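You operate a simulated robot arm through the tools that you are given. There is no shell and no other tool. Be economical: measure what you need, move in short steps, check, and stop when the job is done.

Carry out the task below with a simulated two-armed robot. There is one attempt and no reset: what you move stays moved.

JOB
Switch off and unplug the power board, let its lamp go out, then uncross its two connectors.
Fine: MAINS plug on the green mat; stand the white connector on the orange mat first; white in the white socket, blue in the blue one.

The check looks at the end state, three seconds after you hand in, the way a careful person would. Anything else that was tipped, shoved, dropped, spilled or broken makes it a failure.

ROBOT AND FRAMES
Two 7-joint arms with fingered hands on one trunk, on a base that drives. Base frame: it is fixed to the floor where the robot stands at the start and does not move with it; the origin is under the middle of the robot, x ahead of it, y to its left, z up; the surface under the hand at the start is at about z = 84. Units: cm, rad, N and s.
The left shoulder is at the start at [7.4, 17, 101.9], the right one opposite. With the tool pointing down near the work surface each hand reaches from about 30 to 78 cm from the robot's upright axis, wherever it stands, measured 20 degrees to its own side. Places, roughly: CHARGE lamp [60, 20, 90]; blue socket of the power board [60, 0, 90]; power board switch [50, 0, 90]; top of the green mat [80, 10, 80]; top of the orange mat [80, 0, 80]; white socket of the power board [60, 10, 90]. Payload 4 kg a hand.
The TCP of each hand is the grasp point between the finger pads, 2.6 cm short of the fingertips. In the tool frame z runs along the fingers and y along their closing line. Largest opening 13.2 cm; the body of the gripper starts 7.3 cm behind the TCP. The gripper is a hand of 4 fingers: y runs from the thumb to the fingers, the wrist lies at [0, 0, -22.4] in the tool frame, and closing takes about 1.5 s.
Orientation is told as [roll, pitch, yaw] about the base's x, y, z axes, in that order, counted from this pose: with the fingers straight down and closing along the base's y, the tool's x points along the base's -x, its y along +y and its z along -z.

CONTROLS
- The arms move only by the tool move_arm. It takes "left_plan", "right_plan" or both (then of equal length, played together; a hand with none holds still); each is a list of rows, each an object (a shift or turn left out is 0, a gripper value left out holds the last) with "slide": the shift along the tool's x, y, z in units of 25 mm (1.0 is 25 mm), a list of three; "delta_rot": the turn, a rotation vector about the tool's x, y, z in units of 8 degrees (1.0 is 8 degrees), a list of three. In form: [{"slide": [x, y, z], "delta_rot": [wx, wy, wz]}, ...]. A call has 1 to 10 rows; each row shifts and turns the commanded pose from where the row before left it, along the tool's axes as they then stand. "left_jaw" and "right_jaw" are, for a hand that has rows, the gripper command, from -1 (fully open) to 1 (shut), values between in proportion, set as the call begins (left out, the last holds). A call with a number of a shift or a turn outside -1 to 1 is refused whole. A row lasts 0.2 s, in which the tool goes at most 5 cm and 0.15 rad; a call with a longer step from one row to the next is refused whole, and so is a gripper value outside its range. Where a pose cannot be reached the arm comes as near as it can. A force on the tool above 40 N (or 10 N above the force at the start of the call, whichever is more), or a blocked arm, ends the call early, and 0.2 s more pass. The fingers move at their own pace (about 4.5 cm/s each) and stop on an object; they squeeze with about 28 N. The grip force told is the motor's: it shows also when the fingers shut on nothing. Time passes only in rows, and 0.2 s behind the last, so rows that do not move let the fingers close. The reply holds the time, the measured pose of the TCP, the force on the tool along the base axes, the opening and the grip force, in the units named above and with some noise, with the torque about the TCP (base axes, N m) and any sound that the robot's microphone picked up.
- Cameras (640 x 400 px; columns grow to the right, rows downward): "scene" is now at [17.93, 1.32, 122.6]; the picture's right is [0.17, -0.99, -0.00], its down [-0.23, -0.04, -0.97] and it looks along [0.96, 0.16, -0.24] (base axes); focal length 225 px, centre (320, 200). "left" rides on the left gripper at [-6.8, 0.2, -9.7] in its tool frame; the picture's right is [-0.03, -1.00, 0.00], its down [0.82, -0.02, -0.58] and it looks along [0.58, -0.01, 0.82] (tool axes); focal length 270 px, centre (320, 200). "right" rides on the right gripper at [6.8, 0.2, -9.7] in its tool frame; the picture's right is [-0.02, 1.00, 0.00], its down [-0.82, -0.02, -0.58] and it looks along [-0.58, -0.01, 0.82] (tool axes); focal length 270 px, centre (320, 200). There is no depth. A picture from a camera that has moved, and an enlarged one, comes with that camera's place and axes in the base frame and with its lens.
- capture(camera): a new picture of that camera. It takes no simulated time.
- move_column(by): slides the trunk up (or, below 0, down) by that many cm; the arms and the scene camera ride with it, the base frame stays. It gives what a move gives, with no picture.
- roll_base(legs): drives the robot by 1 to 6 legs, each [ahead, turn to the left] in cm and rad, along the robot's own axes; the way and the turn of a leg run together, so that a leg with both is an arc; at most 150 cm and 3.142 rad a leg. The arms and the cameras ride along, it lands a little off, and it stops where it bumps. It gives what a move gives.
- move_fingers(finger1, finger2, finger3, thumb_bend, hand): sets how far each is bent, from 0 (flat) to 1 (curled in); at 0.3 the hand is open as for a grip, at 0.7 the pads meet at the TCP. One left out holds its place. A second passes; each finger stops where it meets its share of the squeeze, and holds until it gets a number again. A gripper value or a shape takes the hand back. It gives what a move gives, with no picture; readings hold the bend of each and the force on the fingers (four entries, about 0 where the hand has none), thumb and palm.
- preshape(shape, hand): the hand has 4 fingers and takes this shape, open, in about a second: jaw (thumb against the fingers, like two jaws); tri (thumb and two fingers); tip (a fingertip pinch); poke (one finger out to press); point (the index stretched); flat (the hand flat); cup (the hand cupped); fist (a fist). The gripper value then closes the fingers along that shape, each until it touches; the sizes above hold for jaw. It gives what a move gives, with no picture.
- aim_head(pan, tilt): turns the head with the scene camera to pan (to the left, within 1.501 rad either way) and tilt (down, from -0.506 to 1.204), counted from straight ahead of the robot. It gives what a move gives.
- enlarge(camera, box): a new picture of the part [left, top, right, bottom] of that camera's present view, enlarged. It takes no simulated time.
- finish_job(): hands the job in; it is judged then, once.

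Go step by step. Nothing tells you exact positions but the pictures and the camera data: compare them with the known pose of the tool, close in by small moves and look again before you grip or let go. The budget is 120 turns and 88 pictures, counting those below and the enlarged ones. Unless the task says otherwise, let go and move clear before handing in, and close with one line.

The tools are called after ">>>" by a JSON object that holds its "name" and its "arguments". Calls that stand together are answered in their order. move_arm: Moves the arms, as the interface text tells. Its arguments: {"type":"object","properties":{"left_plan":{"type":"array","items":{"type":"object","properties":{"slide":{"type":"array","items":{"type":"number"}},"delta_rot":{"type":"array","items":{"type":"number"}}}}},"left_jaw":{"type":"number"},"right_plan":{"type":"array","items":{"type":"object","properties":{"slide":{"type":"array","items":{"type":"number"}},"delta_rot":{"type":"array","items":{"type":"number"}}}}},"right_jaw":{"type":"number"}},"required":[]} The other tools are called the same way: move_column (by) slides the trunk up or down; preshape (shape, hand) gives the hand a shape; move_fingers (finger1, finger2, finger3, thumb_bend, hand) moves the fingers one by one; roll_base (legs) drives the base; aim_head (pan, tilt) turns the head that bears the scene camera; capture (camera) takes a picture; enlarge (camera, box) takes an enlarged picture of a part of a camera's view; finish_job () hands the job in.

At the start:

```text
time_s: 0.0
left_tcp_pos: [43.61, 24.94, 121.85]
left_tcp_rot: [-0.001, 0.001, -0.008]
left_contact_force: [-0.6, 0.8, 1.3]
left_ft_torque: [0.0, -0.01, 0.02]
left_gripper_width: 13.24
left_finger_force: 0.0
left_shape: jaw
left_bend: [0.3, 0.3, 0.3, 0.3]
left_finger forces: [0.0, 0.0, 0.0, 0.0, 0.0, 0.0]
right_tcp_pos: [44.64, -14.97, 110.32]
right_tcp_rot: [-0.001, 0.002, -0.009]
right_contact_force: [-0.2, -0.2, -0.1]
right_ft_torque: [0.0, 0.03, 0.01]
right_gripper_width: 13.21
right_finger_force: 0.1
right_shape: jaw
right_bend: [0.3, 0.3, 0.3, 0.3]
right_finger forces: [0.1, 0.0, 0.0, 0.0, 0.0, 0.0]
trunk travel left (down, up): [-25.0, 50.5]
robot x, y, heading: [0.31, 0.42, 0.002]
head pan, tilt: [0.169, 0.236]
```

scene: 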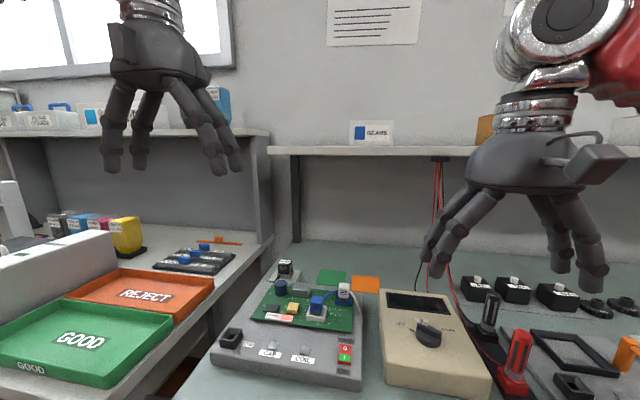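
right: 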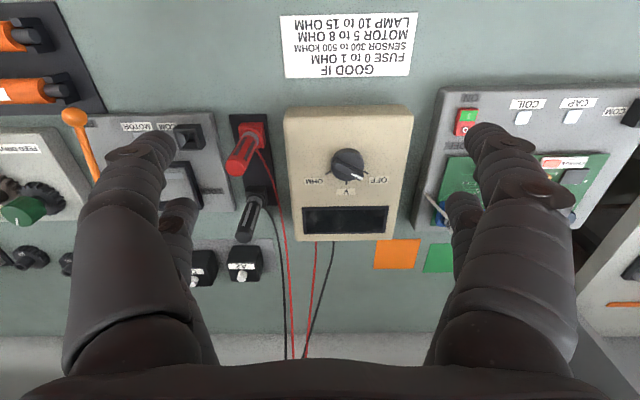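
left: 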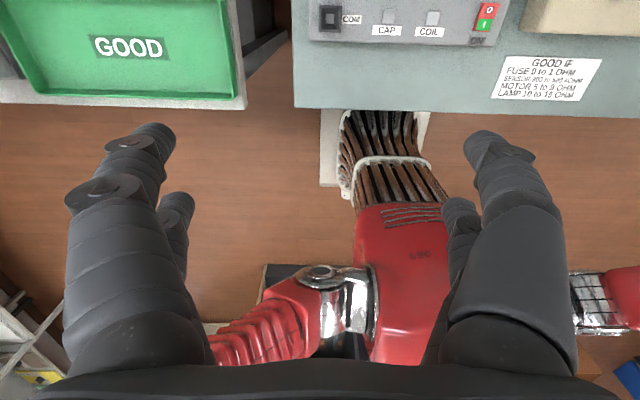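

I see the power board in the lower middle of the scene picture: a green circuit board on a grey case, with a red/green switch, a MAINS plug and mats behind it. I look closer first.

>>> {"name": "enlarge", "arguments": {"camera": "scene", "box": [200, 250, 400, 390]}}

>>> {"name": "enlarge", "arguments": {"camera": "scene", "box": [250, 255, 370, 330]}}

```text
2.86 times, centred on (300, 320) of scene
camera zoom: at [17.93, 1.32, 122.6], right [0.17, -0.99, 0.0], down [-0.23, -0.04, -0.97], along [0.96, 0.16, -0.24], focal length 643 px, centre (377, -143)
```

zoom: 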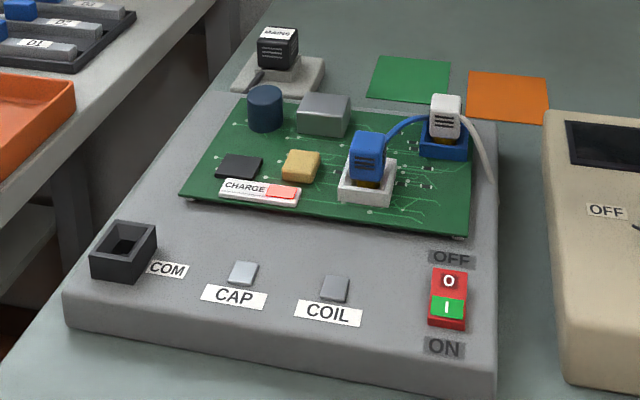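

```text
5.33 times, centred on (310, 292) of scene
camera zoom: at [17.93, 1.32, 122.6], right [0.17, -0.99, 0.0], down [-0.23, -0.04, -0.97], along [0.96, 0.16, -0.24], focal length 1201 px, centre (373, -293)
```

zoom: 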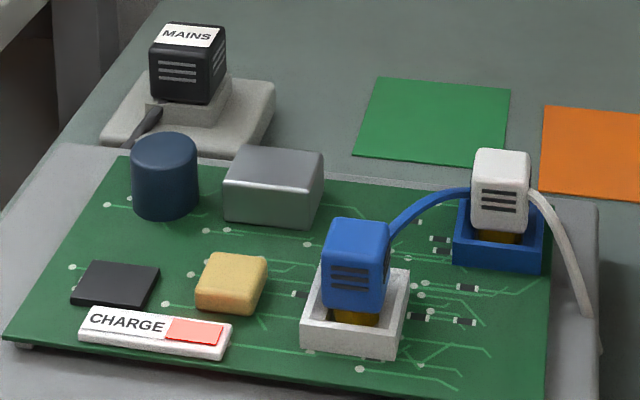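

The switch works out at about [48.8, 2.3, 88.8] from two views. I shape the right hand to poke, bring it over the board, and look.

>>> {"name": "preshape", "arguments": {"shape": "poke", "hand": "right"}}

>>> {"name": "move_arm", "arguments": {"right_plan": [{"slide": [0, 1, 0]}, {"slide": [0, 1, 0]}, {"slide": [0, 1, 0]}, {"slide": [0, 1, 0]}, {"slide": [0, 1, 0]}, {"slide": [0, 1, 0]}, {"slide": [0, 1, 0]}, {"slide": [0, 0, 0.5]}, {"slide": [0, 0, 0]}]}}

>>> {"name": "capture", "arguments": {"camera": "right"}}

>>> {"name": "capture", "arguments": {"camera": "scene"}}

```text
time_s: 0.9
left_tcp_pos: [43.48, 25.02, 121.7]
left_tcp_rot: [0.0, 0.001, -0.006]
left_contact_force: [0.3, -0.7, -1.0]
left_ft_torque: [0.02, -0.01, 0.01]
left_gripper_width: 13.19
left_finger_force: 0.0
left_shape: jaw
left_bend: [0.3, 0.3, 0.3, 0.3]
left_finger forces: [0.0, 0.0, 0.0, 0.1, 0.1, 0.0]
right_tcp_pos: [44.65, -15.07, 110.46]
right_tcp_rot: [-0.001, 0.002, -0.008]
right_contact_force: [-0.1, 0.7, 0.0]
right_ft_torque: [0.02, 0.01, 0.0]
right_gripper_width: 0.0
right_finger_force: 0.0
right_shape: poke
right_bend: [1.0, 1.0, 1.0, 0.34]
right_finger forces: [0.0, 0.0, 0.0, 0.0, 0.0, 0.1]
trunk travel left (down, up): [-25.0, 50.5]
robot x, y, heading: [0.25, 0.01, -0.004]
head pan, tilt: [0.169, 0.236]
```

```text
time_s: 2.9
left_tcp_pos: [43.51, 24.88, 121.78]
left_tcp_rot: [0.0, -0.001, -0.008]
left_contact_force: [-0.2, -0.1, 0.0]
left_ft_torque: [0.02, -0.02, 0.04]
left_gripper_width: 13.2
left_finger_force: 0.0
left_shape: jaw
left_bend: [0.3, 0.3, 0.3, 0.3]
left_finger forces: [0.0, 0.0, 0.1, 0.0, 0.0, 0.2]
right_tcp_pos: [44.74, 2.33, 109.18]
right_tcp_rot: [0.001, 0.0, -0.007]
right_contact_force: [-0.1, 0.5, 0.2]
right_ft_torque: [0.0, 0.01, 0.0]
right_gripper_width: 0.0
right_finger_force: 0.0
right_shape: poke
right_bend: [1.0, 1.0, 1.0, 0.34]
right_finger forces: [0.1, 0.0, 0.0, 0.0, 0.1, 0.0]
trunk travel left (down, up): [-25.0, 50.5]
robot x, y, heading: [-0.09, -0.01, -0.001]
head pan, tilt: [0.169, 0.236]
```

```text
82 pictures are left
camera right: at [37.86, 2.57, 118.81], right [0.03, 1.0, 0.0], down [0.82, -0.03, 0.58], along [0.58, -0.02, -0.82], focal length 270 px, centre (320, 200)
```

right: 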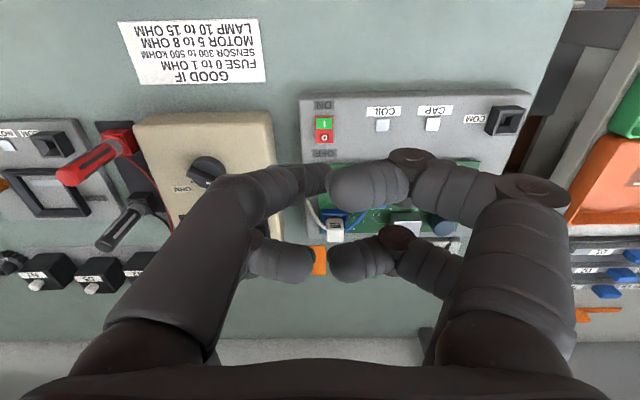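

```text
81 pictures are left
camera scene: at [17.9, 1.32, 122.61], right [0.17, -0.99, 0.0], down [-0.23, -0.04, -0.97], along [0.96, 0.16, -0.23], focal length 225 px, centre (320, 200)
```

scene: 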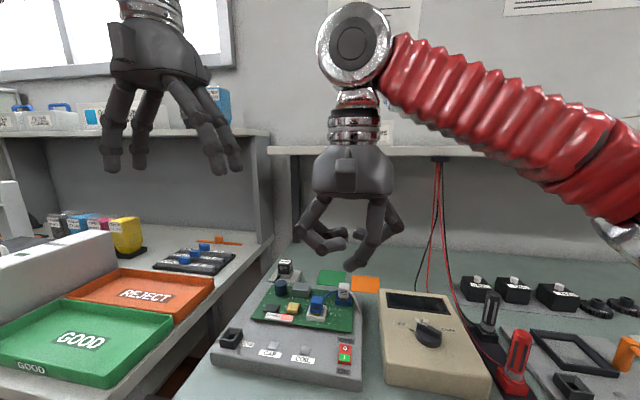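

The poke shape leaves one digit lower than the rest. I enlarge to find its tip.

>>> {"name": "enlarge", "arguments": {"camera": "scene", "box": [280, 170, 440, 290]}}

>>> {"name": "enlarge", "arguments": {"camera": "right", "box": [230, 80, 430, 300]}}

>>> {"name": "capture", "arguments": {"camera": "left"}}

```text
3.33 times, centred on (360, 230) of scene
camera zoom: at [17.9, 1.32, 122.61], right [0.17, -0.99, 0.0], down [-0.23, -0.04, -0.97], along [0.96, 0.16, -0.23], focal length 751 px, centre (187, 100)
```

zoom: 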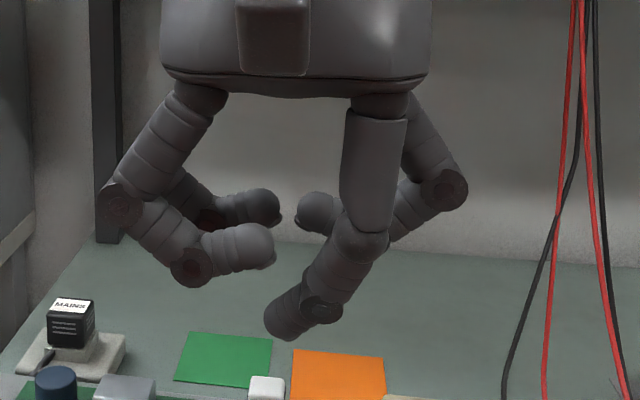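

```text
1.82 times, centred on (330, 190) of right
camera zoom: at [37.86, 2.57, 118.81], right [0.03, 1.0, 0.0], down [0.82, -0.03, 0.58], along [0.58, -0.02, -0.82], focal length 491 px, centre (302, 218)
```

zoom: 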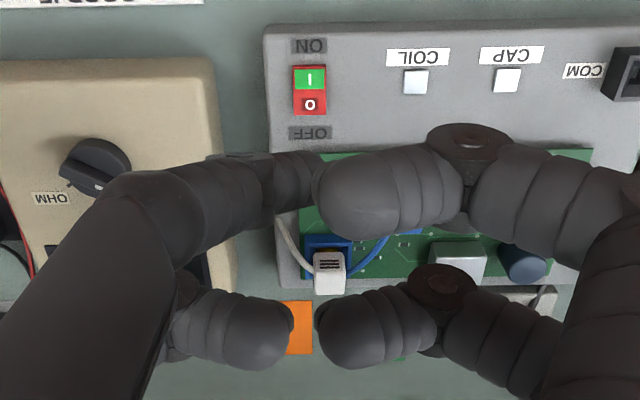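

```text
78 pictures are left
camera left: at [50.32, 25.06, 131.55], right [0.02, -1.0, 0.0], down [-0.82, -0.01, 0.58], along [-0.58, -0.01, -0.82], focal length 270 px, centre (320, 200)
```

left: 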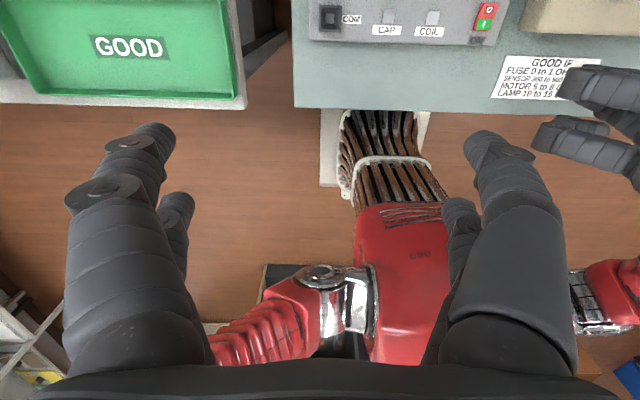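

The poke fingertip hangs practically on the TCP axis, about 2.3 cm below it. The O half of the switch is near [50.0, 2.6, 89], so I move above it and look before pressing.

>>> {"name": "move_arm", "arguments": {"right_plan": [{"slide": [-0.72, 0.1, 0.5]}, {"slide": [-0.72, 0, 1]}, {"slide": [-0.72, 0, 1]}, {"slide": [0, 0, 1]}, {"slide": [0, 0, 1]}, {"slide": [0, 0, 0.4]}, {"slide": [0, 0, 0]}]}}

>>> {"name": "enlarge", "arguments": {"camera": "scene", "box": [250, 250, 410, 390]}}

>>> {"name": "capture", "arguments": {"camera": "right"}}

```text
time_s: 4.5
left_tcp_pos: [43.52, 24.97, 121.83]
left_tcp_rot: [-0.001, 0.003, -0.006]
left_contact_force: [-0.2, 0.1, 0.6]
left_ft_torque: [0.01, -0.02, 0.0]
left_gripper_width: 13.21
left_finger_force: 0.1
left_shape: jaw
left_bend: [0.3, 0.3, 0.3, 0.3]
left_finger forces: [0.1, 0.1, 0.1, 0.0, 0.0, 0.1]
right_tcp_pos: [50.37, 2.7, 96.94]
right_tcp_rot: [0.001, 0.001, -0.009]
right_contact_force: [1.0, 0.5, 0.3]
right_ft_torque: [0.02, -0.02, -0.03]
right_gripper_width: 0.0
right_finger_force: 0.1
right_shape: poke
right_bend: [1.0, 1.0, 1.0, 0.34]
right_finger forces: [0.0, 0.0, 0.0, 0.1, 0.1, 0.0]
trunk travel left (down, up): [-25.0, 50.5]
robot x, y, heading: [0.08, 0.51, -0.0]
head pan, tilt: [0.169, 0.236]
```

```text
2.86 times, centred on (330, 320) of scene
camera zoom: at [17.95, 1.32, 122.6], right [0.17, -0.99, 0.0], down [-0.23, -0.04, -0.97], along [0.96, 0.16, -0.24], focal length 643 px, centre (291, -143)
```

zoom: 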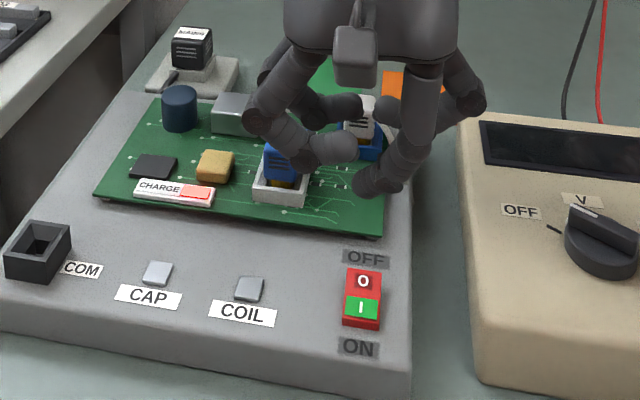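

```text
76 pictures are left
camera right: at [43.46, 3.03, 106.55], right [0.03, 1.0, 0.0], down [0.82, -0.03, 0.58], along [0.58, -0.02, -0.82], focal length 270 px, centre (320, 200)
```

right: 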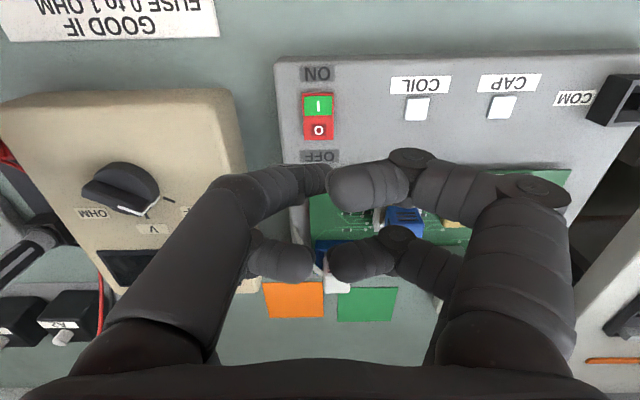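

The tip is over the O half. I press straight down in small steps, counting on the force stop.

>>> {"name": "move_arm", "arguments": {"right_plan": [{"slide": [0, 0, 1]}, {"slide": [0, 0, 0.8]}, {"slide": [0, 0, 0.3]}, {"slide": [0, 0, 0.1]}, {"slide": [0, 0, 0.1]}]}}

>>> {"name": "enlarge", "arguments": {"camera": "scene", "box": [250, 250, 410, 390]}}

```text
time_s: 5.7
left_tcp_pos: [43.57, 24.89, 121.84]
left_tcp_rot: [0.0, 0.001, -0.007]
left_contact_force: [0.2, 0.3, 0.3]
left_ft_torque: [0.03, 0.0, -0.01]
left_gripper_width: 13.18
left_finger_force: 0.1
left_shape: jaw
left_bend: [0.3, 0.3, 0.3, 0.3]
left_finger forces: [0.1, 0.1, 0.0, 0.0, 0.0, 0.0]
right_tcp_pos: [50.17, 2.81, 91.44]
right_tcp_rot: [0.0, 0.003, -0.006]
right_contact_force: [0.7, 0.0, 0.2]
right_ft_torque: [0.01, -0.04, 0.02]
right_gripper_width: 0.0
right_finger_force: 0.1
right_shape: poke
right_bend: [1.0, 1.0, 1.0, 0.34]
right_finger forces: [0.0, 0.0, 0.1, 0.1, 0.1, 0.1]
trunk travel left (down, up): [-25.0, 50.5]
robot x, y, heading: [-0.41, 0.11, -0.001]
head pan, tilt: [0.169, 0.236]
```

```text
2.86 times, centred on (330, 320) of scene
camera zoom: at [17.95, 1.32, 122.6], right [0.17, -0.99, 0.0], down [-0.23, -0.04, -0.97], along [0.96, 0.16, -0.24], focal length 643 px, centre (291, -143)
```

zoom: 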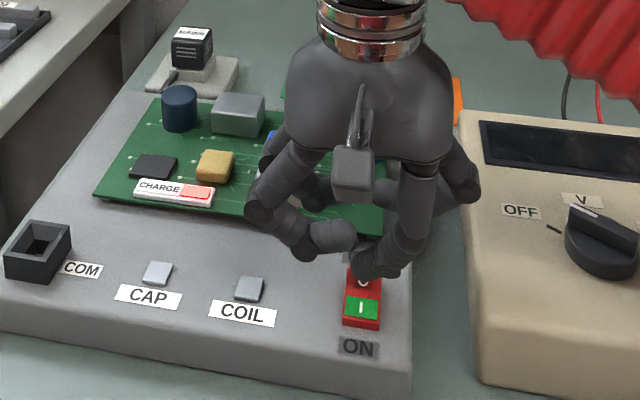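

Not yet in contact (force near zero), with the tip just over the O end. I continue down in small steps.

>>> {"name": "move_arm", "arguments": {"right_plan": [{"slide": [0, 0, 0.12]}, {"slide": [0, 0, 0.12]}, {"slide": [0, 0, 0.12]}, {"slide": [0, 0, 0.12]}]}}

```text
time_s: 6.7
left_tcp_pos: [43.25, 24.76, 122.02]
left_tcp_rot: [0.0, -0.001, -0.007]
left_contact_force: [-1.2, -1.1, 0.0]
left_ft_torque: [0.01, 0.02, -0.03]
left_gripper_width: 13.17
left_finger_force: 0.0
left_shape: jaw
left_bend: [0.3, 0.3, 0.3, 0.3]
left_finger forces: [0.0, 0.1, 0.0, 0.0, 0.1, 0.0]
right_tcp_pos: [50.26, 2.42, 90.58]
right_tcp_rot: [0.003, -0.006, -0.011]
right_contact_force: [4.7, -8.3, 39.2]
right_ft_torque: [-0.14, -0.1, -0.02]
right_gripper_width: 0.01
right_finger_force: 0.2
right_shape: poke
right_bend: [1.0, 1.0, 1.0, 0.36]
right_finger forces: [0.0, 0.0, 0.1, 0.0, 39.8, 0.0]
trunk travel left (down, up): [-25.0, 50.5]
robot x, y, heading: [-0.1, -0.27, -0.003]
head pan, tilt: [0.169, 0.236]
heard: click, click
```

Heard clicks and full force. I lift straight up and look at the switch.

>>> {"name": "move_arm", "arguments": {"right_plan": [{"slide": [0, 0, -0.5]}, {"slide": [0, 0, -1]}, {"slide": [0, 0, -1]}, {"slide": [0, 0, -1]}]}}

>>> {"name": "enlarge", "arguments": {"camera": "scene", "box": [250, 250, 410, 390]}}

```text
time_s: 7.7
left_tcp_pos: [43.41, 24.91, 121.88]
left_tcp_rot: [0.0, 0.0, -0.006]
left_contact_force: [0.2, -0.1, 0.0]
left_ft_torque: [0.03, -0.05, 0.02]
left_gripper_width: 13.18
left_finger_force: 0.0
left_shape: jaw
left_bend: [0.3, 0.3, 0.3, 0.3]
left_finger forces: [0.1, 0.0, 0.0, 0.1, 0.1, 0.0]
right_tcp_pos: [50.39, 2.57, 98.77]
right_tcp_rot: [-0.002, 0.001, -0.008]
right_contact_force: [-0.3, 0.5, -0.6]
right_ft_torque: [-0.02, 0.0, -0.03]
right_gripper_width: 0.0
right_finger_force: 0.2
right_shape: poke
right_bend: [1.0, 1.0, 1.0, 0.34]
right_finger forces: [0.1, 0.0, 0.0, 0.0, 0.1, 0.0]
trunk travel left (down, up): [-25.0, 50.5]
robot x, y, heading: [0.23, -0.2, 0.001]
head pan, tilt: [0.169, 0.236]
```

```text
2.86 times, centred on (330, 320) of scene
camera zoom: at [17.88, 1.34, 122.61], right [0.17, -0.99, 0.0], down [-0.23, -0.04, -0.97], along [0.96, 0.16, -0.23], focal length 643 px, centre (291, -143)
```

zoom: 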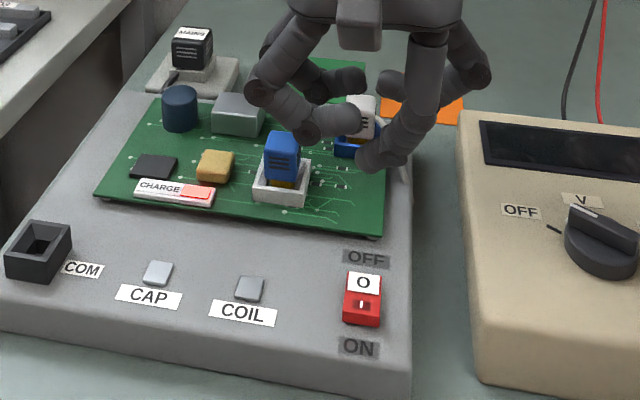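

The switch now shows O: off. Next I park the right hand aside and bring the left hand near the MAINS plug, which I take to be near [72, 20, 90].

>>> {"name": "move_arm", "arguments": {"right_plan": [{"slide": [1, -1, -1]}, {"slide": [1, -1, -1]}, {"slide": [1, -1, -1]}, {"slide": [0, -1, -1]}, {"slide": [0, -1, -1]}, {"slide": [0, -1, 0]}, {"slide": [0, -1, 0]}, {"slide": [0, 0, 0]}, {"slide": [0, 0, 0]}, {"slide": [0, 0, 0]}], "left_plan": [{"slide": [-1, 0, 0]}, {"slide": [-1, 0, 0.5]}, {"slide": [-1, 0, 0.5]}, {"slide": [-1, 0, 0.5]}, {"slide": [-1, 0, 0.5]}, {"slide": [-1, 0, 0.5]}, {"slide": [-1, 0, 0.5]}, {"slide": [-1, 0, 0.5]}, {"slide": [-1, -0.5, 0.5]}, {"slide": [-1, -0.5, 0]}]}}

>>> {"name": "capture", "arguments": {"camera": "left"}}

>>> {"name": "capture", "arguments": {"camera": "scene"}}

```text
time_s: 9.9
left_tcp_pos: [67.57, 22.84, 111.88]
left_tcp_rot: [-0.002, 0.0, -0.01]
left_contact_force: [0.5, 1.3, -0.3]
left_ft_torque: [-0.05, -0.03, 0.02]
left_gripper_width: 13.2
left_finger_force: 0.1
left_shape: jaw
left_bend: [0.3, 0.3, 0.3, 0.3]
left_finger forces: [0.1, 0.0, 0.0, 0.1, 0.1, 0.0]
left hand out of reach, approached as far as the arm can: row 10
right_tcp_pos: [42.51, -14.59, 111.26]
right_tcp_rot: [-0.003, 0.0, -0.008]
right_contact_force: [-0.9, 1.8, 0.5]
right_ft_torque: [-0.07, -0.01, 0.01]
right_gripper_width: 0.0
right_finger_force: 0.0
right_shape: poke
right_bend: [1.0, 1.0, 1.0, 0.34]
right_finger forces: [0.0, 0.1, 0.1, 0.0, 0.0, 0.0]
trunk travel left (down, up): [-25.0, 50.5]
robot x, y, heading: [0.0, -0.01, -0.003]
head pan, tilt: [0.169, 0.236]
```

```text
73 pictures are left
camera left: at [74.37, 22.98, 121.62], right [0.02, -1.0, 0.0], down [-0.82, -0.01, 0.58], along [-0.58, -0.01, -0.82], focal length 270 px, centre (320, 200)
```

left: 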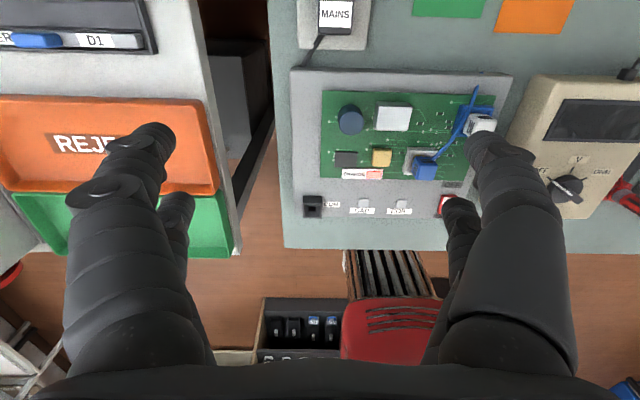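

```text
72 pictures are left
camera scene: at [17.92, 1.51, 122.61], right [0.17, -0.99, 0.0], down [-0.23, -0.04, -0.97], along [0.96, 0.16, -0.24], focal length 225 px, centre (320, 200)
```

scene: 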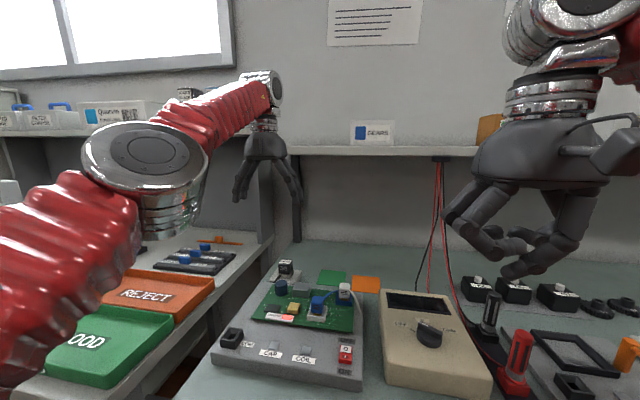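

The plug top is near [73.9, 21, 90], at the limit of the left hand's reach, so I want to drive ahead a little. I look down first to check the clearance to the bench.

>>> {"name": "aim_head", "arguments": {"pan": 0.1, "tilt": 1.15}}

>>> {"name": "capture", "arguments": {"camera": "scene"}}

```text
time_s: 11.1
left_tcp_pos: [67.56, 22.67, 111.78]
left_tcp_rot: [-0.001, -0.001, -0.009]
left_contact_force: [0.5, 0.1, 0.1]
left_ft_torque: [-0.03, -0.03, 0.0]
left_gripper_width: 13.2
left_finger_force: 0.1
left_shape: jaw
left_bend: [0.3, 0.3, 0.3, 0.3]
left_finger forces: [0.1, 0.1, 0.0, 0.0, 0.1, 0.2]
right_tcp_pos: [42.51, -14.79, 111.34]
right_tcp_rot: [0.001, 0.001, -0.009]
right_contact_force: [-0.5, -0.2, 0.7]
right_ft_torque: [-0.02, -0.01, 0.0]
right_gripper_width: 0.0
right_finger_force: 0.0
right_shape: poke
right_bend: [1.0, 1.0, 1.0, 0.34]
right_finger forces: [0.0, 0.0, 0.0, 0.1, 0.0, 0.1]
trunk travel left (down, up): [-25.0, 50.5]
robot x, y, heading: [0.12, -0.3, 0.0]
head pan, tilt: [0.099, 1.15]
```

```text
71 pictures are left
camera scene: at [14.68, 0.33, 115.09], right [0.1, -1.0, 0.0], down [-0.91, -0.09, -0.41], along [0.41, 0.04, -0.91], focal length 225 px, centre (320, 200)
```

scene: 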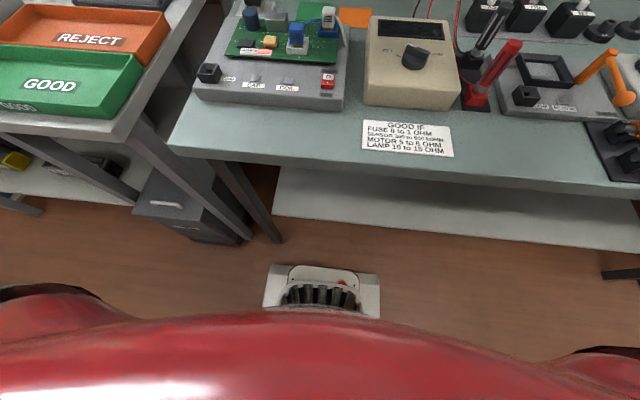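

There is ample room (base front about x 28, bench parts from x 35 on). I drive 8 cm ahead.

>>> {"name": "roll_base", "arguments": {"legs": [[8, 0]]}}

>>> {"name": "aim_head", "arguments": {"pan": 0.25, "tilt": 0.6}}

>>> {"name": "capture", "arguments": {"camera": "scene"}}

>>> {"name": "capture", "arguments": {"camera": "left"}}

```text
time_s: 12.3
left_tcp_pos: [74.78, 22.76, 112.74]
left_tcp_rot: [-0.001, -0.014, -0.005]
left_contact_force: [-3.8, -0.4, 8.1]
left_ft_torque: [0.03, -1.02, -0.01]
left_gripper_width: 13.18
left_finger_force: 0.1
left_shape: jaw
left_bend: [0.3, 0.3, 0.3, 0.3]
left_finger forces: [0.0, 0.0, 0.1, 0.0, 0.1, 0.0]
right_tcp_pos: [49.82, -14.75, 111.44]
right_tcp_rot: [-0.001, 0.0, -0.006]
right_contact_force: [-0.2, -0.3, 0.3]
right_ft_torque: [0.0, -0.04, 0.0]
right_gripper_width: 0.0
right_finger_force: 0.1
right_shape: poke
right_bend: [1.0, 1.0, 1.0, 0.34]
right_finger forces: [0.0, 0.0, 0.1, 0.1, 0.0, 0.0]
trunk travel left (down, up): [-25.0, 50.5]
robot x, y, heading: [7.44, -0.08, 0.005]
head pan, tilt: [0.099, 1.15]
stopped in leg 1: the force on the tool passed its limit at 95 N (the readings are from after the stop); the commanded pose is now the measured one
```

```text
time_s: 13.2
left_tcp_pos: [74.63, 22.59, 112.73]
left_tcp_rot: [0.0, -0.014, -0.007]
left_contact_force: [-0.9, -0.3, 18.4]
left_ft_torque: [0.08, -1.53, 0.01]
left_gripper_width: 13.18
left_finger_force: 0.0
left_shape: jaw
left_bend: [0.3, 0.3, 0.3, 0.3]
left_finger forces: [0.0, 0.0, 0.0, 0.0, 0.0, 0.1]
right_tcp_pos: [49.77, -14.77, 111.53]
right_tcp_rot: [0.0, -0.003, -0.006]
right_contact_force: [-0.5, -0.2, 0.6]
right_ft_torque: [0.0, 0.01, 0.01]
right_gripper_width: 0.01
right_finger_force: 0.1
right_shape: poke
right_bend: [1.0, 1.0, 1.0, 0.34]
right_finger forces: [0.0, 0.1, 0.0, 0.1, 0.1, 0.1]
trunk travel left (down, up): [-25.0, 50.5]
robot x, y, heading: [7.56, 0.06, 0.004]
head pan, tilt: [0.25, 0.6]
```

```text
70 pictures are left
camera scene: at [24.54, 1.86, 119.3], right [0.25, -0.97, 0.0], down [-0.55, -0.14, -0.83], along [0.8, 0.2, -0.56], focal length 225 px, centre (320, 200)
```

scene: 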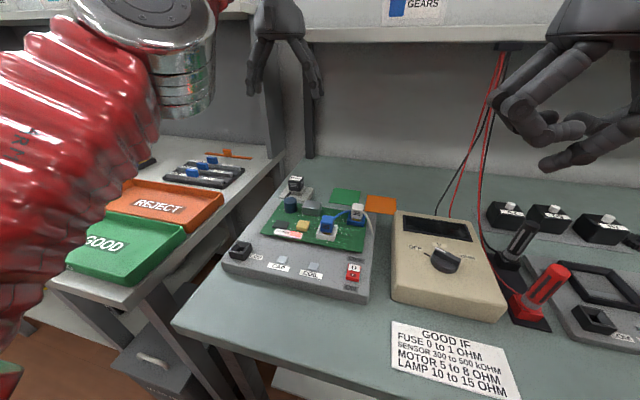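

```text
69 pictures are left
camera left: at [81.38, 22.87, 122.56], right [0.02, -1.0, 0.0], down [-0.82, -0.02, 0.57], along [-0.57, -0.01, -0.82], focal length 270 px, centre (320, 200)
```

left: 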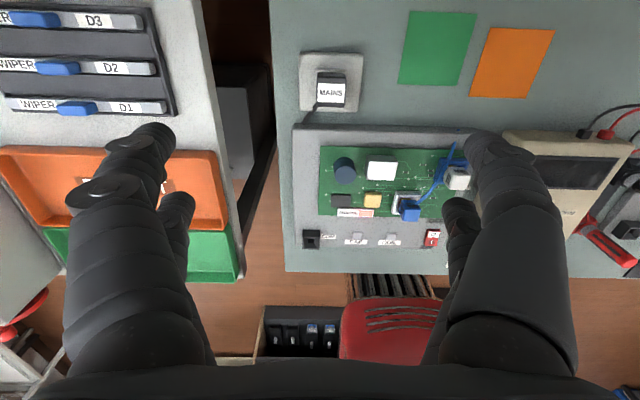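

The left hand touched the bench's shelf edge while driving. I back it straight away from the shelf, then lower it.

>>> {"name": "move_arm", "arguments": {"left_plan": [{"slide": [0.5, 0, 0]}, {"slide": [1, 0, 0]}, {"slide": [1, 0, 0]}, {"slide": [0, 0, 0]}]}}

>>> {"name": "aim_head", "arguments": {"pan": 0.25, "tilt": 0.2}}

>>> {"name": "capture", "arguments": {"camera": "scene"}}

```text
time_s: 14.2
left_tcp_pos: [68.46, 23.07, 112.36]
left_tcp_rot: [-0.002, -0.009, -0.007]
left_contact_force: [1.4, -0.1, -0.1]
left_ft_torque: [0.0, 0.02, -0.03]
left_gripper_width: 13.2
left_finger_force: 0.0
left_shape: jaw
left_bend: [0.3, 0.3, 0.3, 0.3]
left_finger forces: [0.0, 0.1, 0.0, 0.0, 0.0, 0.0]
right_tcp_pos: [49.94, -14.84, 111.5]
right_tcp_rot: [0.0, 0.001, -0.008]
right_contact_force: [-0.5, 0.3, 0.0]
right_ft_torque: [0.01, -0.03, 0.03]
right_gripper_width: 0.0
right_finger_force: 0.0
right_shape: poke
right_bend: [1.0, 1.0, 1.0, 0.34]
right_finger forces: [0.0, 0.0, 0.0, 0.0, 0.0, 0.0]
trunk travel left (down, up): [-25.0, 50.5]
robot x, y, heading: [7.16, 0.06, -0.002]
head pan, tilt: [0.25, 0.6]
```

```text
time_s: 15.1
left_tcp_pos: [68.46, 22.96, 112.11]
left_tcp_rot: [-0.002, -0.009, -0.005]
left_contact_force: [-0.1, 0.2, -0.3]
left_ft_torque: [-0.03, 0.01, 0.0]
left_gripper_width: 13.19
left_finger_force: 0.0
left_shape: jaw
left_bend: [0.3, 0.3, 0.3, 0.3]
left_finger forces: [0.0, 0.1, 0.0, 0.0, 0.0, 0.0]
right_tcp_pos: [49.96, -14.74, 111.36]
right_tcp_rot: [-0.001, 0.0, -0.006]
right_contact_force: [0.2, 0.0, -0.3]
right_ft_torque: [-0.01, 0.03, 0.0]
right_gripper_width: 0.02
right_finger_force: 0.1
right_shape: poke
right_bend: [1.0, 1.0, 1.0, 0.34]
right_finger forces: [0.0, 0.1, 0.0, 0.0, 0.0, 0.1]
trunk travel left (down, up): [-25.0, 50.5]
robot x, y, heading: [7.11, 0.36, 0.001]
head pan, tilt: [0.25, 0.201]
```

```text
68 pictures are left
camera scene: at [25.23, 2.04, 122.93], right [0.25, -0.97, 0.0], down [-0.2, -0.05, -0.98], along [0.95, 0.24, -0.2], focal length 225 px, centre (320, 200)
```

scene: 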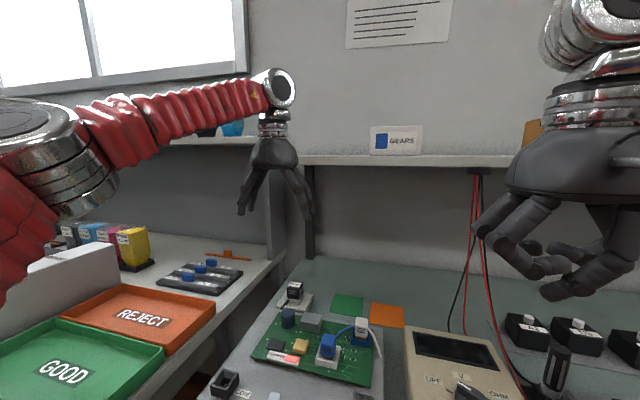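

The shelf seems undisturbed. The plug top is fixed at [73.95, 21.45, 90.3]; I lower the left hand first, then go over the plug, well below shelf height.

>>> {"name": "move_arm", "arguments": {"left_plan": [{"slide": [0, 0, 1]}, {"slide": [0, 0, 1]}, {"slide": [0, 0, 1]}, {"slide": [0, 0, 1]}, {"slide": [0, 0, 1]}, {"slide": [-1, -0.3, 0]}, {"slide": [-1, -0.3, 0]}, {"slide": [-0.2, 0, 0]}, {"slide": [0, 0, 0]}], "left_jaw": -0.4}}

>>> {"name": "capture", "arguments": {"camera": "left"}}

>>> {"name": "enlarge", "arguments": {"camera": "scene", "box": [210, 220, 450, 370]}}

```text
time_s: 17.1
left_tcp_pos: [74.4, 21.21, 100.02]
left_tcp_rot: [-0.001, -0.007, -0.004]
left_contact_force: [0.0, 0.1, -0.2]
left_ft_torque: [-0.01, -0.01, -0.01]
left_gripper_width: 9.29
left_finger_force: 0.0
left_shape: jaw
left_bend: [0.67, 0.67, 0.67, 0.58]
left_finger forces: [0.1, 0.0, 0.0, 0.0, 0.0, 0.1]
right_tcp_pos: [50.01, -14.6, 111.45]
right_tcp_rot: [0.001, 0.0, -0.008]
right_contact_force: [-0.6, -0.8, -0.6]
right_ft_torque: [-0.01, 0.01, -0.03]
right_gripper_width: 0.0
right_finger_force: 0.0
right_shape: poke
right_bend: [1.0, 1.0, 1.0, 0.34]
right_finger forces: [0.0, 0.0, 0.1, 0.0, 0.0, 0.1]
trunk travel left (down, up): [-25.0, 50.5]
robot x, y, heading: [7.7, 0.08, -0.006]
head pan, tilt: [0.25, 0.201]
```

```text
67 pictures are left
camera left: at [81.12, 21.33, 109.72], right [0.02, -1.0, 0.0], down [-0.82, -0.01, 0.57], along [-0.57, -0.01, -0.82], focal length 270 px, centre (320, 200)
```

left: 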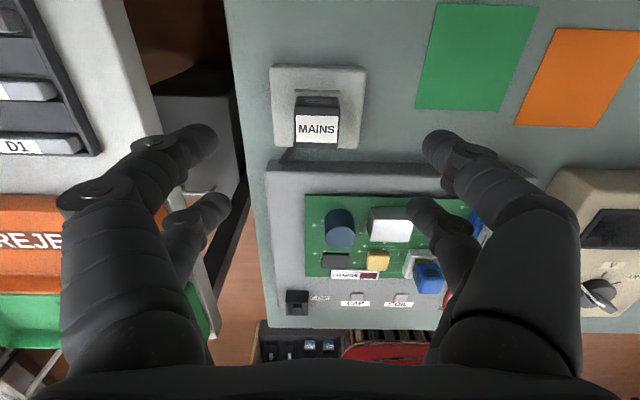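

```text
2.67 times, centred on (330, 295) of scene
camera zoom: at [25.24, 2.04, 122.93], right [0.25, -0.97, 0.0], down [-0.19, -0.05, -0.98], along [0.95, 0.24, -0.2], focal length 600 px, centre (293, -53)
```

zoom: 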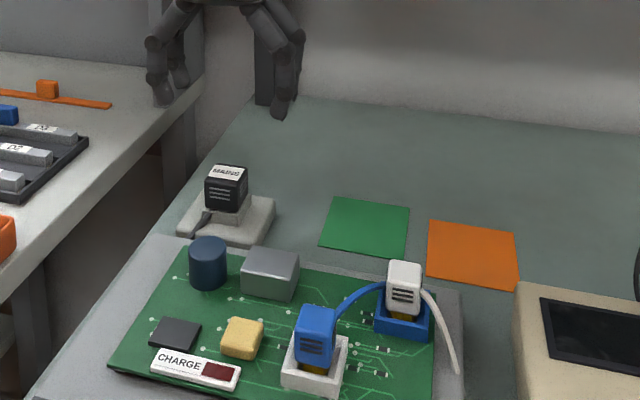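

The CHARGE lamp already looks dark, and the plug is centred under the left hand. I descend to grip its upper part, with the fingertips staying above the outlet.

>>> {"name": "move_arm", "arguments": {"left_plan": [{"slide": [0.1, 0.08, 1]}, {"slide": [0, 0, 1]}, {"slide": [0, 0, 1]}, {"slide": [0, 0, 0.8]}, {"slide": [0, 0, 0.2]}, {"slide": [0, 0, 0]}]}}

>>> {"name": "capture", "arguments": {"camera": "left"}}

>>> {"name": "enlarge", "arguments": {"camera": "scene", "box": [230, 230, 390, 330]}}

```text
time_s: 18.5
left_tcp_pos: [74.1, 21.39, 89.91]
left_tcp_rot: [-0.001, -0.009, -0.004]
left_contact_force: [0.8, -0.3, 0.0]
left_ft_torque: [0.01, 0.03, 0.02]
left_gripper_width: 9.28
left_finger_force: 0.2
left_shape: jaw
left_bend: [0.67, 0.67, 0.67, 0.58]
left_finger forces: [0.0, 0.0, 0.0, 0.1, 0.0, 0.0]
right_tcp_pos: [50.04, -14.7, 111.46]
right_tcp_rot: [-0.001, -0.001, -0.008]
right_contact_force: [-0.7, -0.2, -0.7]
right_ft_torque: [0.02, -0.03, 0.0]
right_gripper_width: 0.01
right_finger_force: 0.0
right_shape: poke
right_bend: [1.0, 1.0, 1.0, 0.34]
right_finger forces: [0.1, 0.0, 0.1, 0.1, 0.0, 0.1]
trunk travel left (down, up): [-25.0, 50.5]
robot x, y, heading: [7.34, 0.12, -0.002]
head pan, tilt: [0.25, 0.201]
```

```text
65 pictures are left
camera left: at [80.89, 21.53, 99.75], right [0.02, -1.0, 0.0], down [-0.82, -0.02, 0.57], along [-0.57, -0.01, -0.82], focal length 270 px, centre (320, 200)
```

left: 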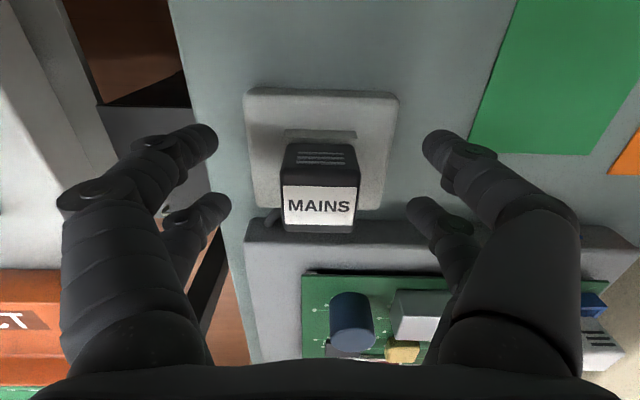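

```text
4.00 times, centred on (310, 280) of scene
camera zoom: at [25.24, 2.04, 122.94], right [0.25, -0.97, 0.0], down [-0.19, -0.05, -0.98], along [0.95, 0.24, -0.2], focal length 901 px, centre (360, -120)
```

zoom: 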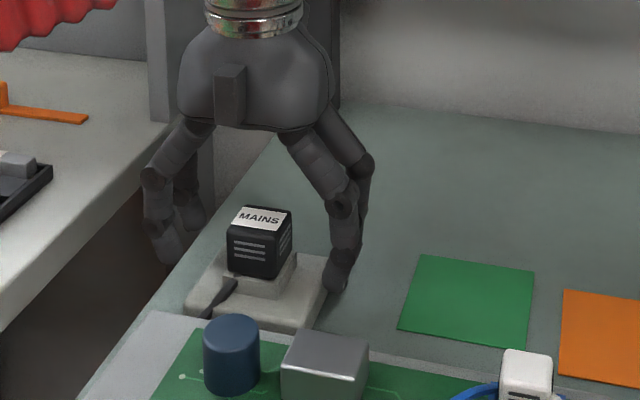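

Well centred; I close on the plug.

>>> {"name": "move_arm", "arguments": {"left_plan": [{}, {}, {}, {}, {}, {}, {}, {}], "left_jaw": 1}}

>>> {"name": "enlarge", "arguments": {"camera": "scene", "box": [230, 230, 390, 330]}}

>>> {"name": "capture", "arguments": {"camera": "left"}}

```text
time_s: 20.3
left_tcp_pos: [74.15, 21.61, 89.96]
left_tcp_rot: [-0.002, -0.008, -0.005]
left_contact_force: [6.1, 2.2, -1.6]
left_ft_torque: [0.04, -0.16, -0.03]
left_gripper_width: 2.39
left_finger_force: 27.9
left_shape: jaw
left_bend: [0.73, 0.73, 0.73, 0.7]
left_finger forces: [24.9, 25.7, 26.9, 0.0, 21.8, 0.0]
right_tcp_pos: [50.01, -14.7, 111.38]
right_tcp_rot: [0.0, 0.0, -0.008]
right_contact_force: [0.3, 1.1, 0.2]
right_ft_torque: [-0.01, 0.02, 0.04]
right_gripper_width: 0.0
right_finger_force: 0.0
right_shape: poke
right_bend: [1.0, 1.0, 1.0, 0.34]
right_finger forces: [0.1, 0.1, 0.0, 0.1, 0.1, 0.0]
trunk travel left (down, up): [-25.0, 50.5]
robot x, y, heading: [7.4, -0.24, 0.004]
head pan, tilt: [0.25, 0.201]
```

```text
4.00 times, centred on (310, 280) of scene
camera zoom: at [25.31, 2.07, 122.92], right [0.25, -0.97, 0.0], down [-0.19, -0.05, -0.98], along [0.95, 0.24, -0.2], focal length 901 px, centre (360, -120)
```

zoom: 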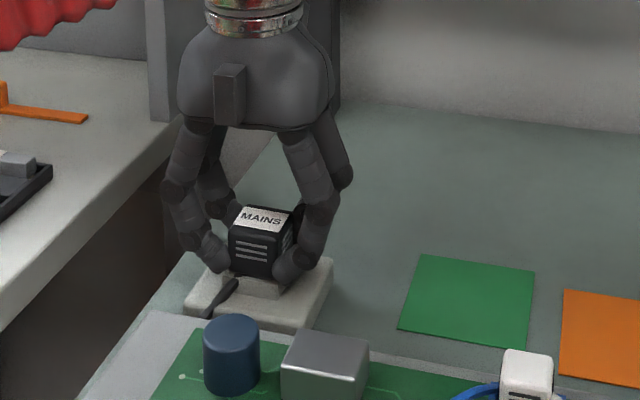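

```text
62 pictures are left
camera left: at [80.94, 21.56, 99.73], right [0.02, -1.0, 0.0], down [-0.82, -0.02, 0.57], along [-0.57, -0.01, -0.82], focal length 270 px, centre (320, 200)
```

left: 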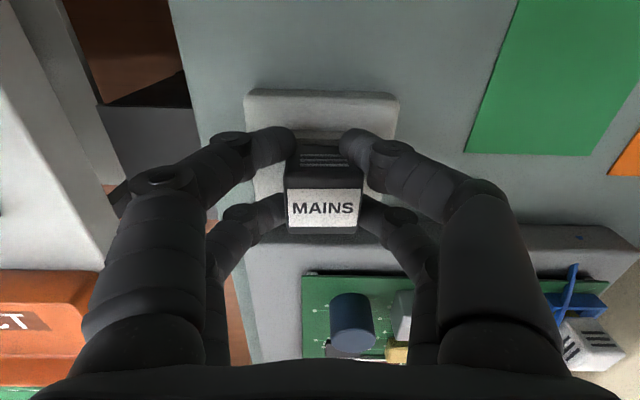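

Firm grip. I pull straight up.

>>> {"name": "move_arm", "arguments": {"left_plan": [{"slide": [0, 0, -0.15]}, {"slide": [0, 0, -0.15]}, {"slide": [0, 0, -0.2]}, {"slide": [0, 0, -0.3]}, {"slide": [0, 0, -0.4]}, {"slide": [0, 0, -0.4]}, {"slide": [0, 0, -0.4]}, {"slide": [0, 0, 0]}]}}

>>> {"name": "capture", "arguments": {"camera": "left"}}

>>> {"name": "enlarge", "arguments": {"camera": "scene", "box": [230, 230, 390, 330]}}

```text
time_s: 22.1
left_tcp_pos: [73.97, 21.46, 95.13]
left_tcp_rot: [-0.002, -0.009, -0.007]
left_contact_force: [0.0, 0.0, 0.0]
left_ft_torque: [-0.02, -0.01, -0.01]
left_gripper_width: 2.33
left_finger_force: 28.0
left_shape: jaw
left_bend: [0.73, 0.73, 0.73, 0.7]
left_finger forces: [23.0, 25.6, 28.8, 0.1, 21.6, 0.0]
right_tcp_pos: [49.99, -14.83, 111.43]
right_tcp_rot: [0.002, -0.001, -0.009]
right_contact_force: [-0.2, -0.1, -0.1]
right_ft_torque: [0.02, 0.01, 0.0]
right_gripper_width: 0.02
right_finger_force: 0.0
right_shape: poke
right_bend: [1.0, 1.0, 1.0, 0.34]
right_finger forces: [0.1, 0.0, 0.1, 0.1, 0.0, 0.0]
trunk travel left (down, up): [-25.0, 50.5]
robot x, y, heading: [7.26, 0.02, -0.004]
head pan, tilt: [0.25, 0.201]
```

```text
61 pictures are left
camera left: at [80.69, 21.62, 104.85], right [0.02, -1.0, 0.0], down [-0.82, -0.02, 0.57], along [-0.57, -0.01, -0.82], focal length 270 px, centre (320, 200)
```

left: 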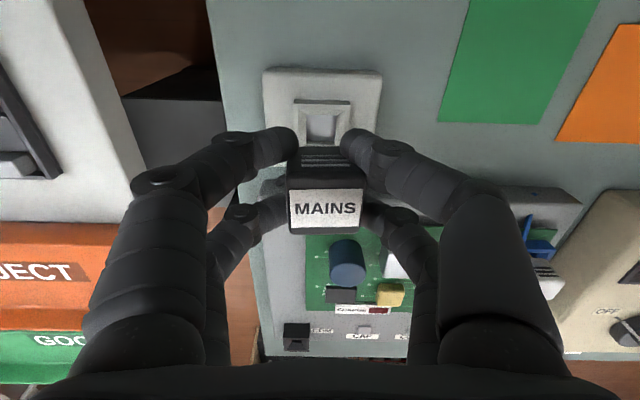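

```text
4.00 times, centred on (310, 280) of scene
camera zoom: at [25.25, 2.04, 122.93], right [0.25, -0.97, 0.0], down [-0.19, -0.05, -0.98], along [0.95, 0.24, -0.2], focal length 901 px, centre (360, -120)
```

zoom: 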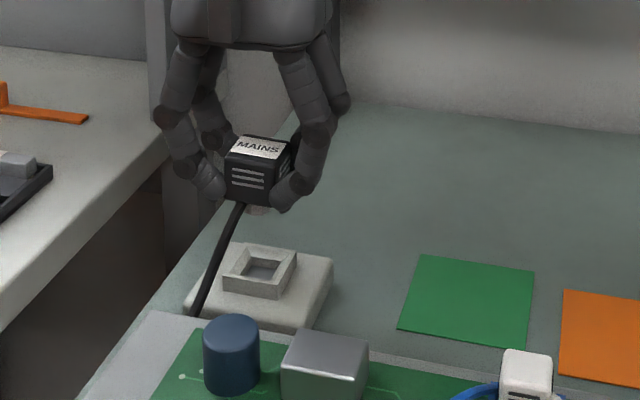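

Unplugged, with its cord trailing to the board. I carry it over the green mat at about [77.6, 8.0].

>>> {"name": "move_arm", "arguments": {"left_plan": [{"slide": [-0.5, -0.9, 0]}, {"slide": [-0.5, -0.9, 0]}, {"slide": [-0.4, -0.9, 0]}, {"slide": [0, -0.9, 0]}, {"slide": [0, -0.9, 0]}, {"slide": [0, -0.9, 0]}, {"slide": [0, 0, 0]}]}}

>>> {"name": "capture", "arguments": {"camera": "left"}}

>>> {"name": "enlarge", "arguments": {"camera": "scene", "box": [250, 230, 450, 370]}}

```text
time_s: 23.7
left_tcp_pos: [77.51, 7.94, 95.02]
left_tcp_rot: [-0.001, -0.009, -0.004]
left_contact_force: [1.0, -0.4, 0.3]
left_ft_torque: [0.01, 0.0, 0.03]
left_gripper_width: 2.38
left_finger_force: 27.7
left_shape: jaw
left_bend: [0.73, 0.73, 0.73, 0.7]
left_finger forces: [23.3, 25.6, 28.9, 0.0, 21.6, 0.0]
right_tcp_pos: [49.87, -14.7, 111.41]
right_tcp_rot: [0.0, 0.001, -0.006]
right_contact_force: [0.0, -0.2, -0.2]
right_ft_torque: [0.0, -0.03, -0.03]
right_gripper_width: 0.0
right_finger_force: 0.1
right_shape: poke
right_bend: [1.0, 1.0, 1.0, 0.34]
right_finger forces: [0.0, 0.1, 0.1, 0.0, 0.1, 0.1]
trunk travel left (down, up): [-25.0, 50.5]
robot x, y, heading: [7.47, -0.02, 0.004]
head pan, tilt: [0.25, 0.201]
```

```text
59 pictures are left
camera left: at [84.28, 8.04, 104.78], right [0.02, -1.0, 0.0], down [-0.82, -0.02, 0.57], along [-0.57, -0.01, -0.82], focal length 270 px, centre (320, 200)
```

left: 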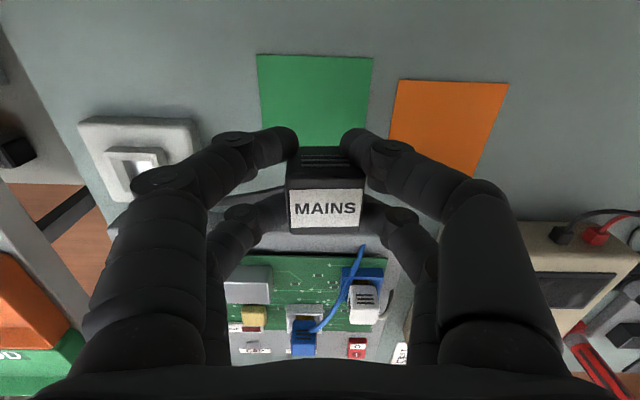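

```text
2.86 times, centred on (350, 300) of scene
camera zoom: at [25.25, 2.04, 122.93], right [0.25, -0.97, 0.0], down [-0.19, -0.05, -0.98], along [0.95, 0.24, -0.2], focal length 643 px, centre (234, -86)
```

zoom: 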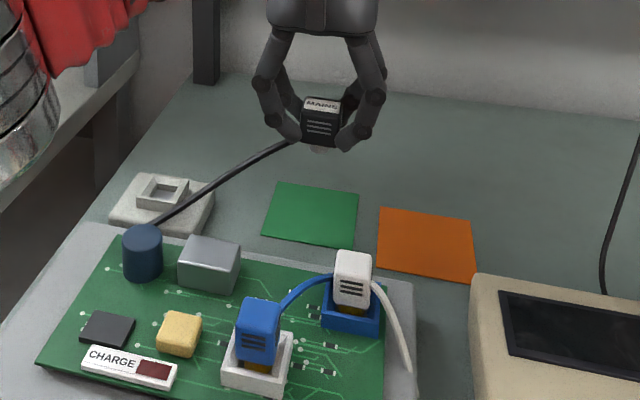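

Aligned within the mat; I nudge 0.6 cm ahead and lower, first to a safe height, then carefully.

>>> {"name": "move_arm", "arguments": {"left_plan": [{"slide": [-0.24, 0, 0.5]}, {"slide": [0, 0, 0.6]}, {"slide": [0, 0, 0.6]}, {"slide": [0, 0, 0.3]}, {"slide": [0, 0, 0]}]}}

>>> {"name": "enlarge", "arguments": {"camera": "scene", "box": [290, 240, 410, 320]}}

```text
time_s: 24.9
left_tcp_pos: [78.21, 7.84, 89.98]
left_tcp_rot: [-0.001, -0.007, -0.006]
left_contact_force: [0.5, -0.4, -0.4]
left_ft_torque: [-0.01, 0.0, 0.0]
left_gripper_width: 2.36
left_finger_force: 28.2
left_shape: jaw
left_bend: [0.73, 0.73, 0.73, 0.7]
left_finger forces: [23.8, 25.6, 28.8, 0.1, 21.6, 0.1]
right_tcp_pos: [49.95, -14.66, 111.46]
right_tcp_rot: [0.0, 0.0, -0.008]
right_contact_force: [-0.5, 0.2, -0.2]
right_ft_torque: [0.03, -0.02, -0.01]
right_gripper_width: 0.02
right_finger_force: 0.0
right_shape: poke
right_bend: [1.0, 1.0, 1.0, 0.34]
right_finger forces: [0.1, 0.0, 0.0, 0.0, 0.0, 0.0]
trunk travel left (down, up): [-25.0, 50.5]
robot x, y, heading: [7.76, 0.21, 0.003]
head pan, tilt: [0.25, 0.201]
```

```text
5.00 times, centred on (350, 280) of scene
camera zoom: at [25.25, 2.04, 122.93], right [0.25, -0.97, 0.0], down [-0.19, -0.05, -0.98], along [0.95, 0.24, -0.2], focal length 1126 px, centre (170, -200)
```

zoom: 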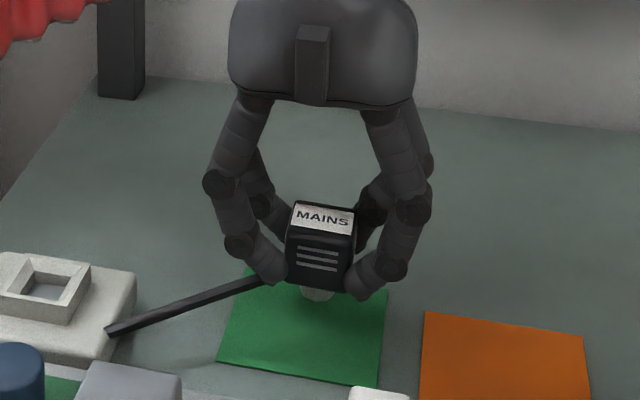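

>>> {"name": "move_arm", "arguments": {"left_plan": [{"slide": [0, 0, 0.12]}, {"slide": [0, 0, 0.12]}, {"slide": [0, 0, 0.12]}, {}]}}

```text
time_s: 25.9
left_tcp_pos: [78.23, 7.8, 89.01]
left_tcp_rot: [-0.002, -0.009, -0.004]
left_contact_force: [0.0, -0.3, -0.8]
left_ft_torque: [0.0, 0.04, 0.01]
left_gripper_width: 2.37
left_finger_force: 28.1
left_shape: jaw
left_bend: [0.73, 0.73, 0.73, 0.7]
left_finger forces: [23.9, 25.6, 28.9, 0.0, 21.6, 0.0]
right_tcp_pos: [50.02, -14.72, 111.6]
right_tcp_rot: [0.0, -0.001, -0.006]
right_contact_force: [-0.5, 0.6, 0.1]
right_ft_torque: [0.01, 0.01, 0.02]
right_gripper_width: 0.0
right_finger_force: 0.0
right_shape: poke
right_bend: [1.0, 1.0, 1.0, 0.34]
right_finger forces: [0.0, 0.0, 0.1, 0.0, 0.0, 0.0]
trunk travel left (down, up): [-25.0, 50.5]
robot x, y, heading: [7.31, 0.06, 0.001]
head pan, tilt: [0.25, 0.201]
```

>>> {"name": "move_arm", "arguments": {"left_plan": [{"slide": [0, 0, 0.08]}, {"slide": [0, 0, 0.08]}, {"slide": [0, 0, 0.08]}, {}]}}

>>> {"name": "enlarge", "arguments": {"camera": "scene", "box": [290, 240, 410, 320]}}

```text
time_s: 26.9
left_tcp_pos: [78.04, 7.9, 88.64]
left_tcp_rot: [-0.002, -0.008, -0.004]
left_contact_force: [-0.1, 0.2, -0.7]
left_ft_torque: [0.0, 0.0, -0.04]
left_gripper_width: 2.32
left_finger_force: 28.1
left_shape: jaw
left_bend: [0.73, 0.73, 0.73, 0.7]
left_finger forces: [23.9, 25.6, 28.9, 0.0, 21.5, 0.0]
right_tcp_pos: [49.98, -14.72, 111.5]
right_tcp_rot: [-0.001, 0.0, -0.008]
right_contact_force: [0.6, 0.3, 0.0]
right_ft_torque: [0.01, -0.01, -0.04]
right_gripper_width: 0.0
right_finger_force: 0.0
right_shape: poke
right_bend: [1.0, 1.0, 1.0, 0.34]
right_finger forces: [0.0, 0.0, 0.1, 0.1, 0.0, 0.0]
trunk travel left (down, up): [-25.0, 50.5]
robot x, y, heading: [7.59, -0.06, 0.004]
head pan, tilt: [0.25, 0.201]
```

```text
5.00 times, centred on (350, 280) of scene
camera zoom: at [25.25, 2.03, 122.93], right [0.25, -0.97, 0.0], down [-0.19, -0.05, -0.98], along [0.95, 0.24, -0.2], focal length 1126 px, centre (170, -200)
```

zoom: 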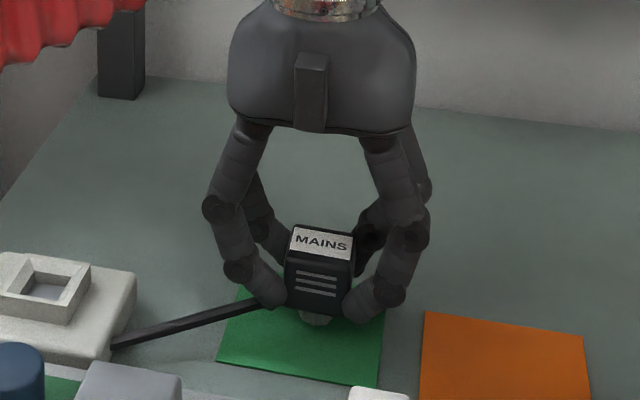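

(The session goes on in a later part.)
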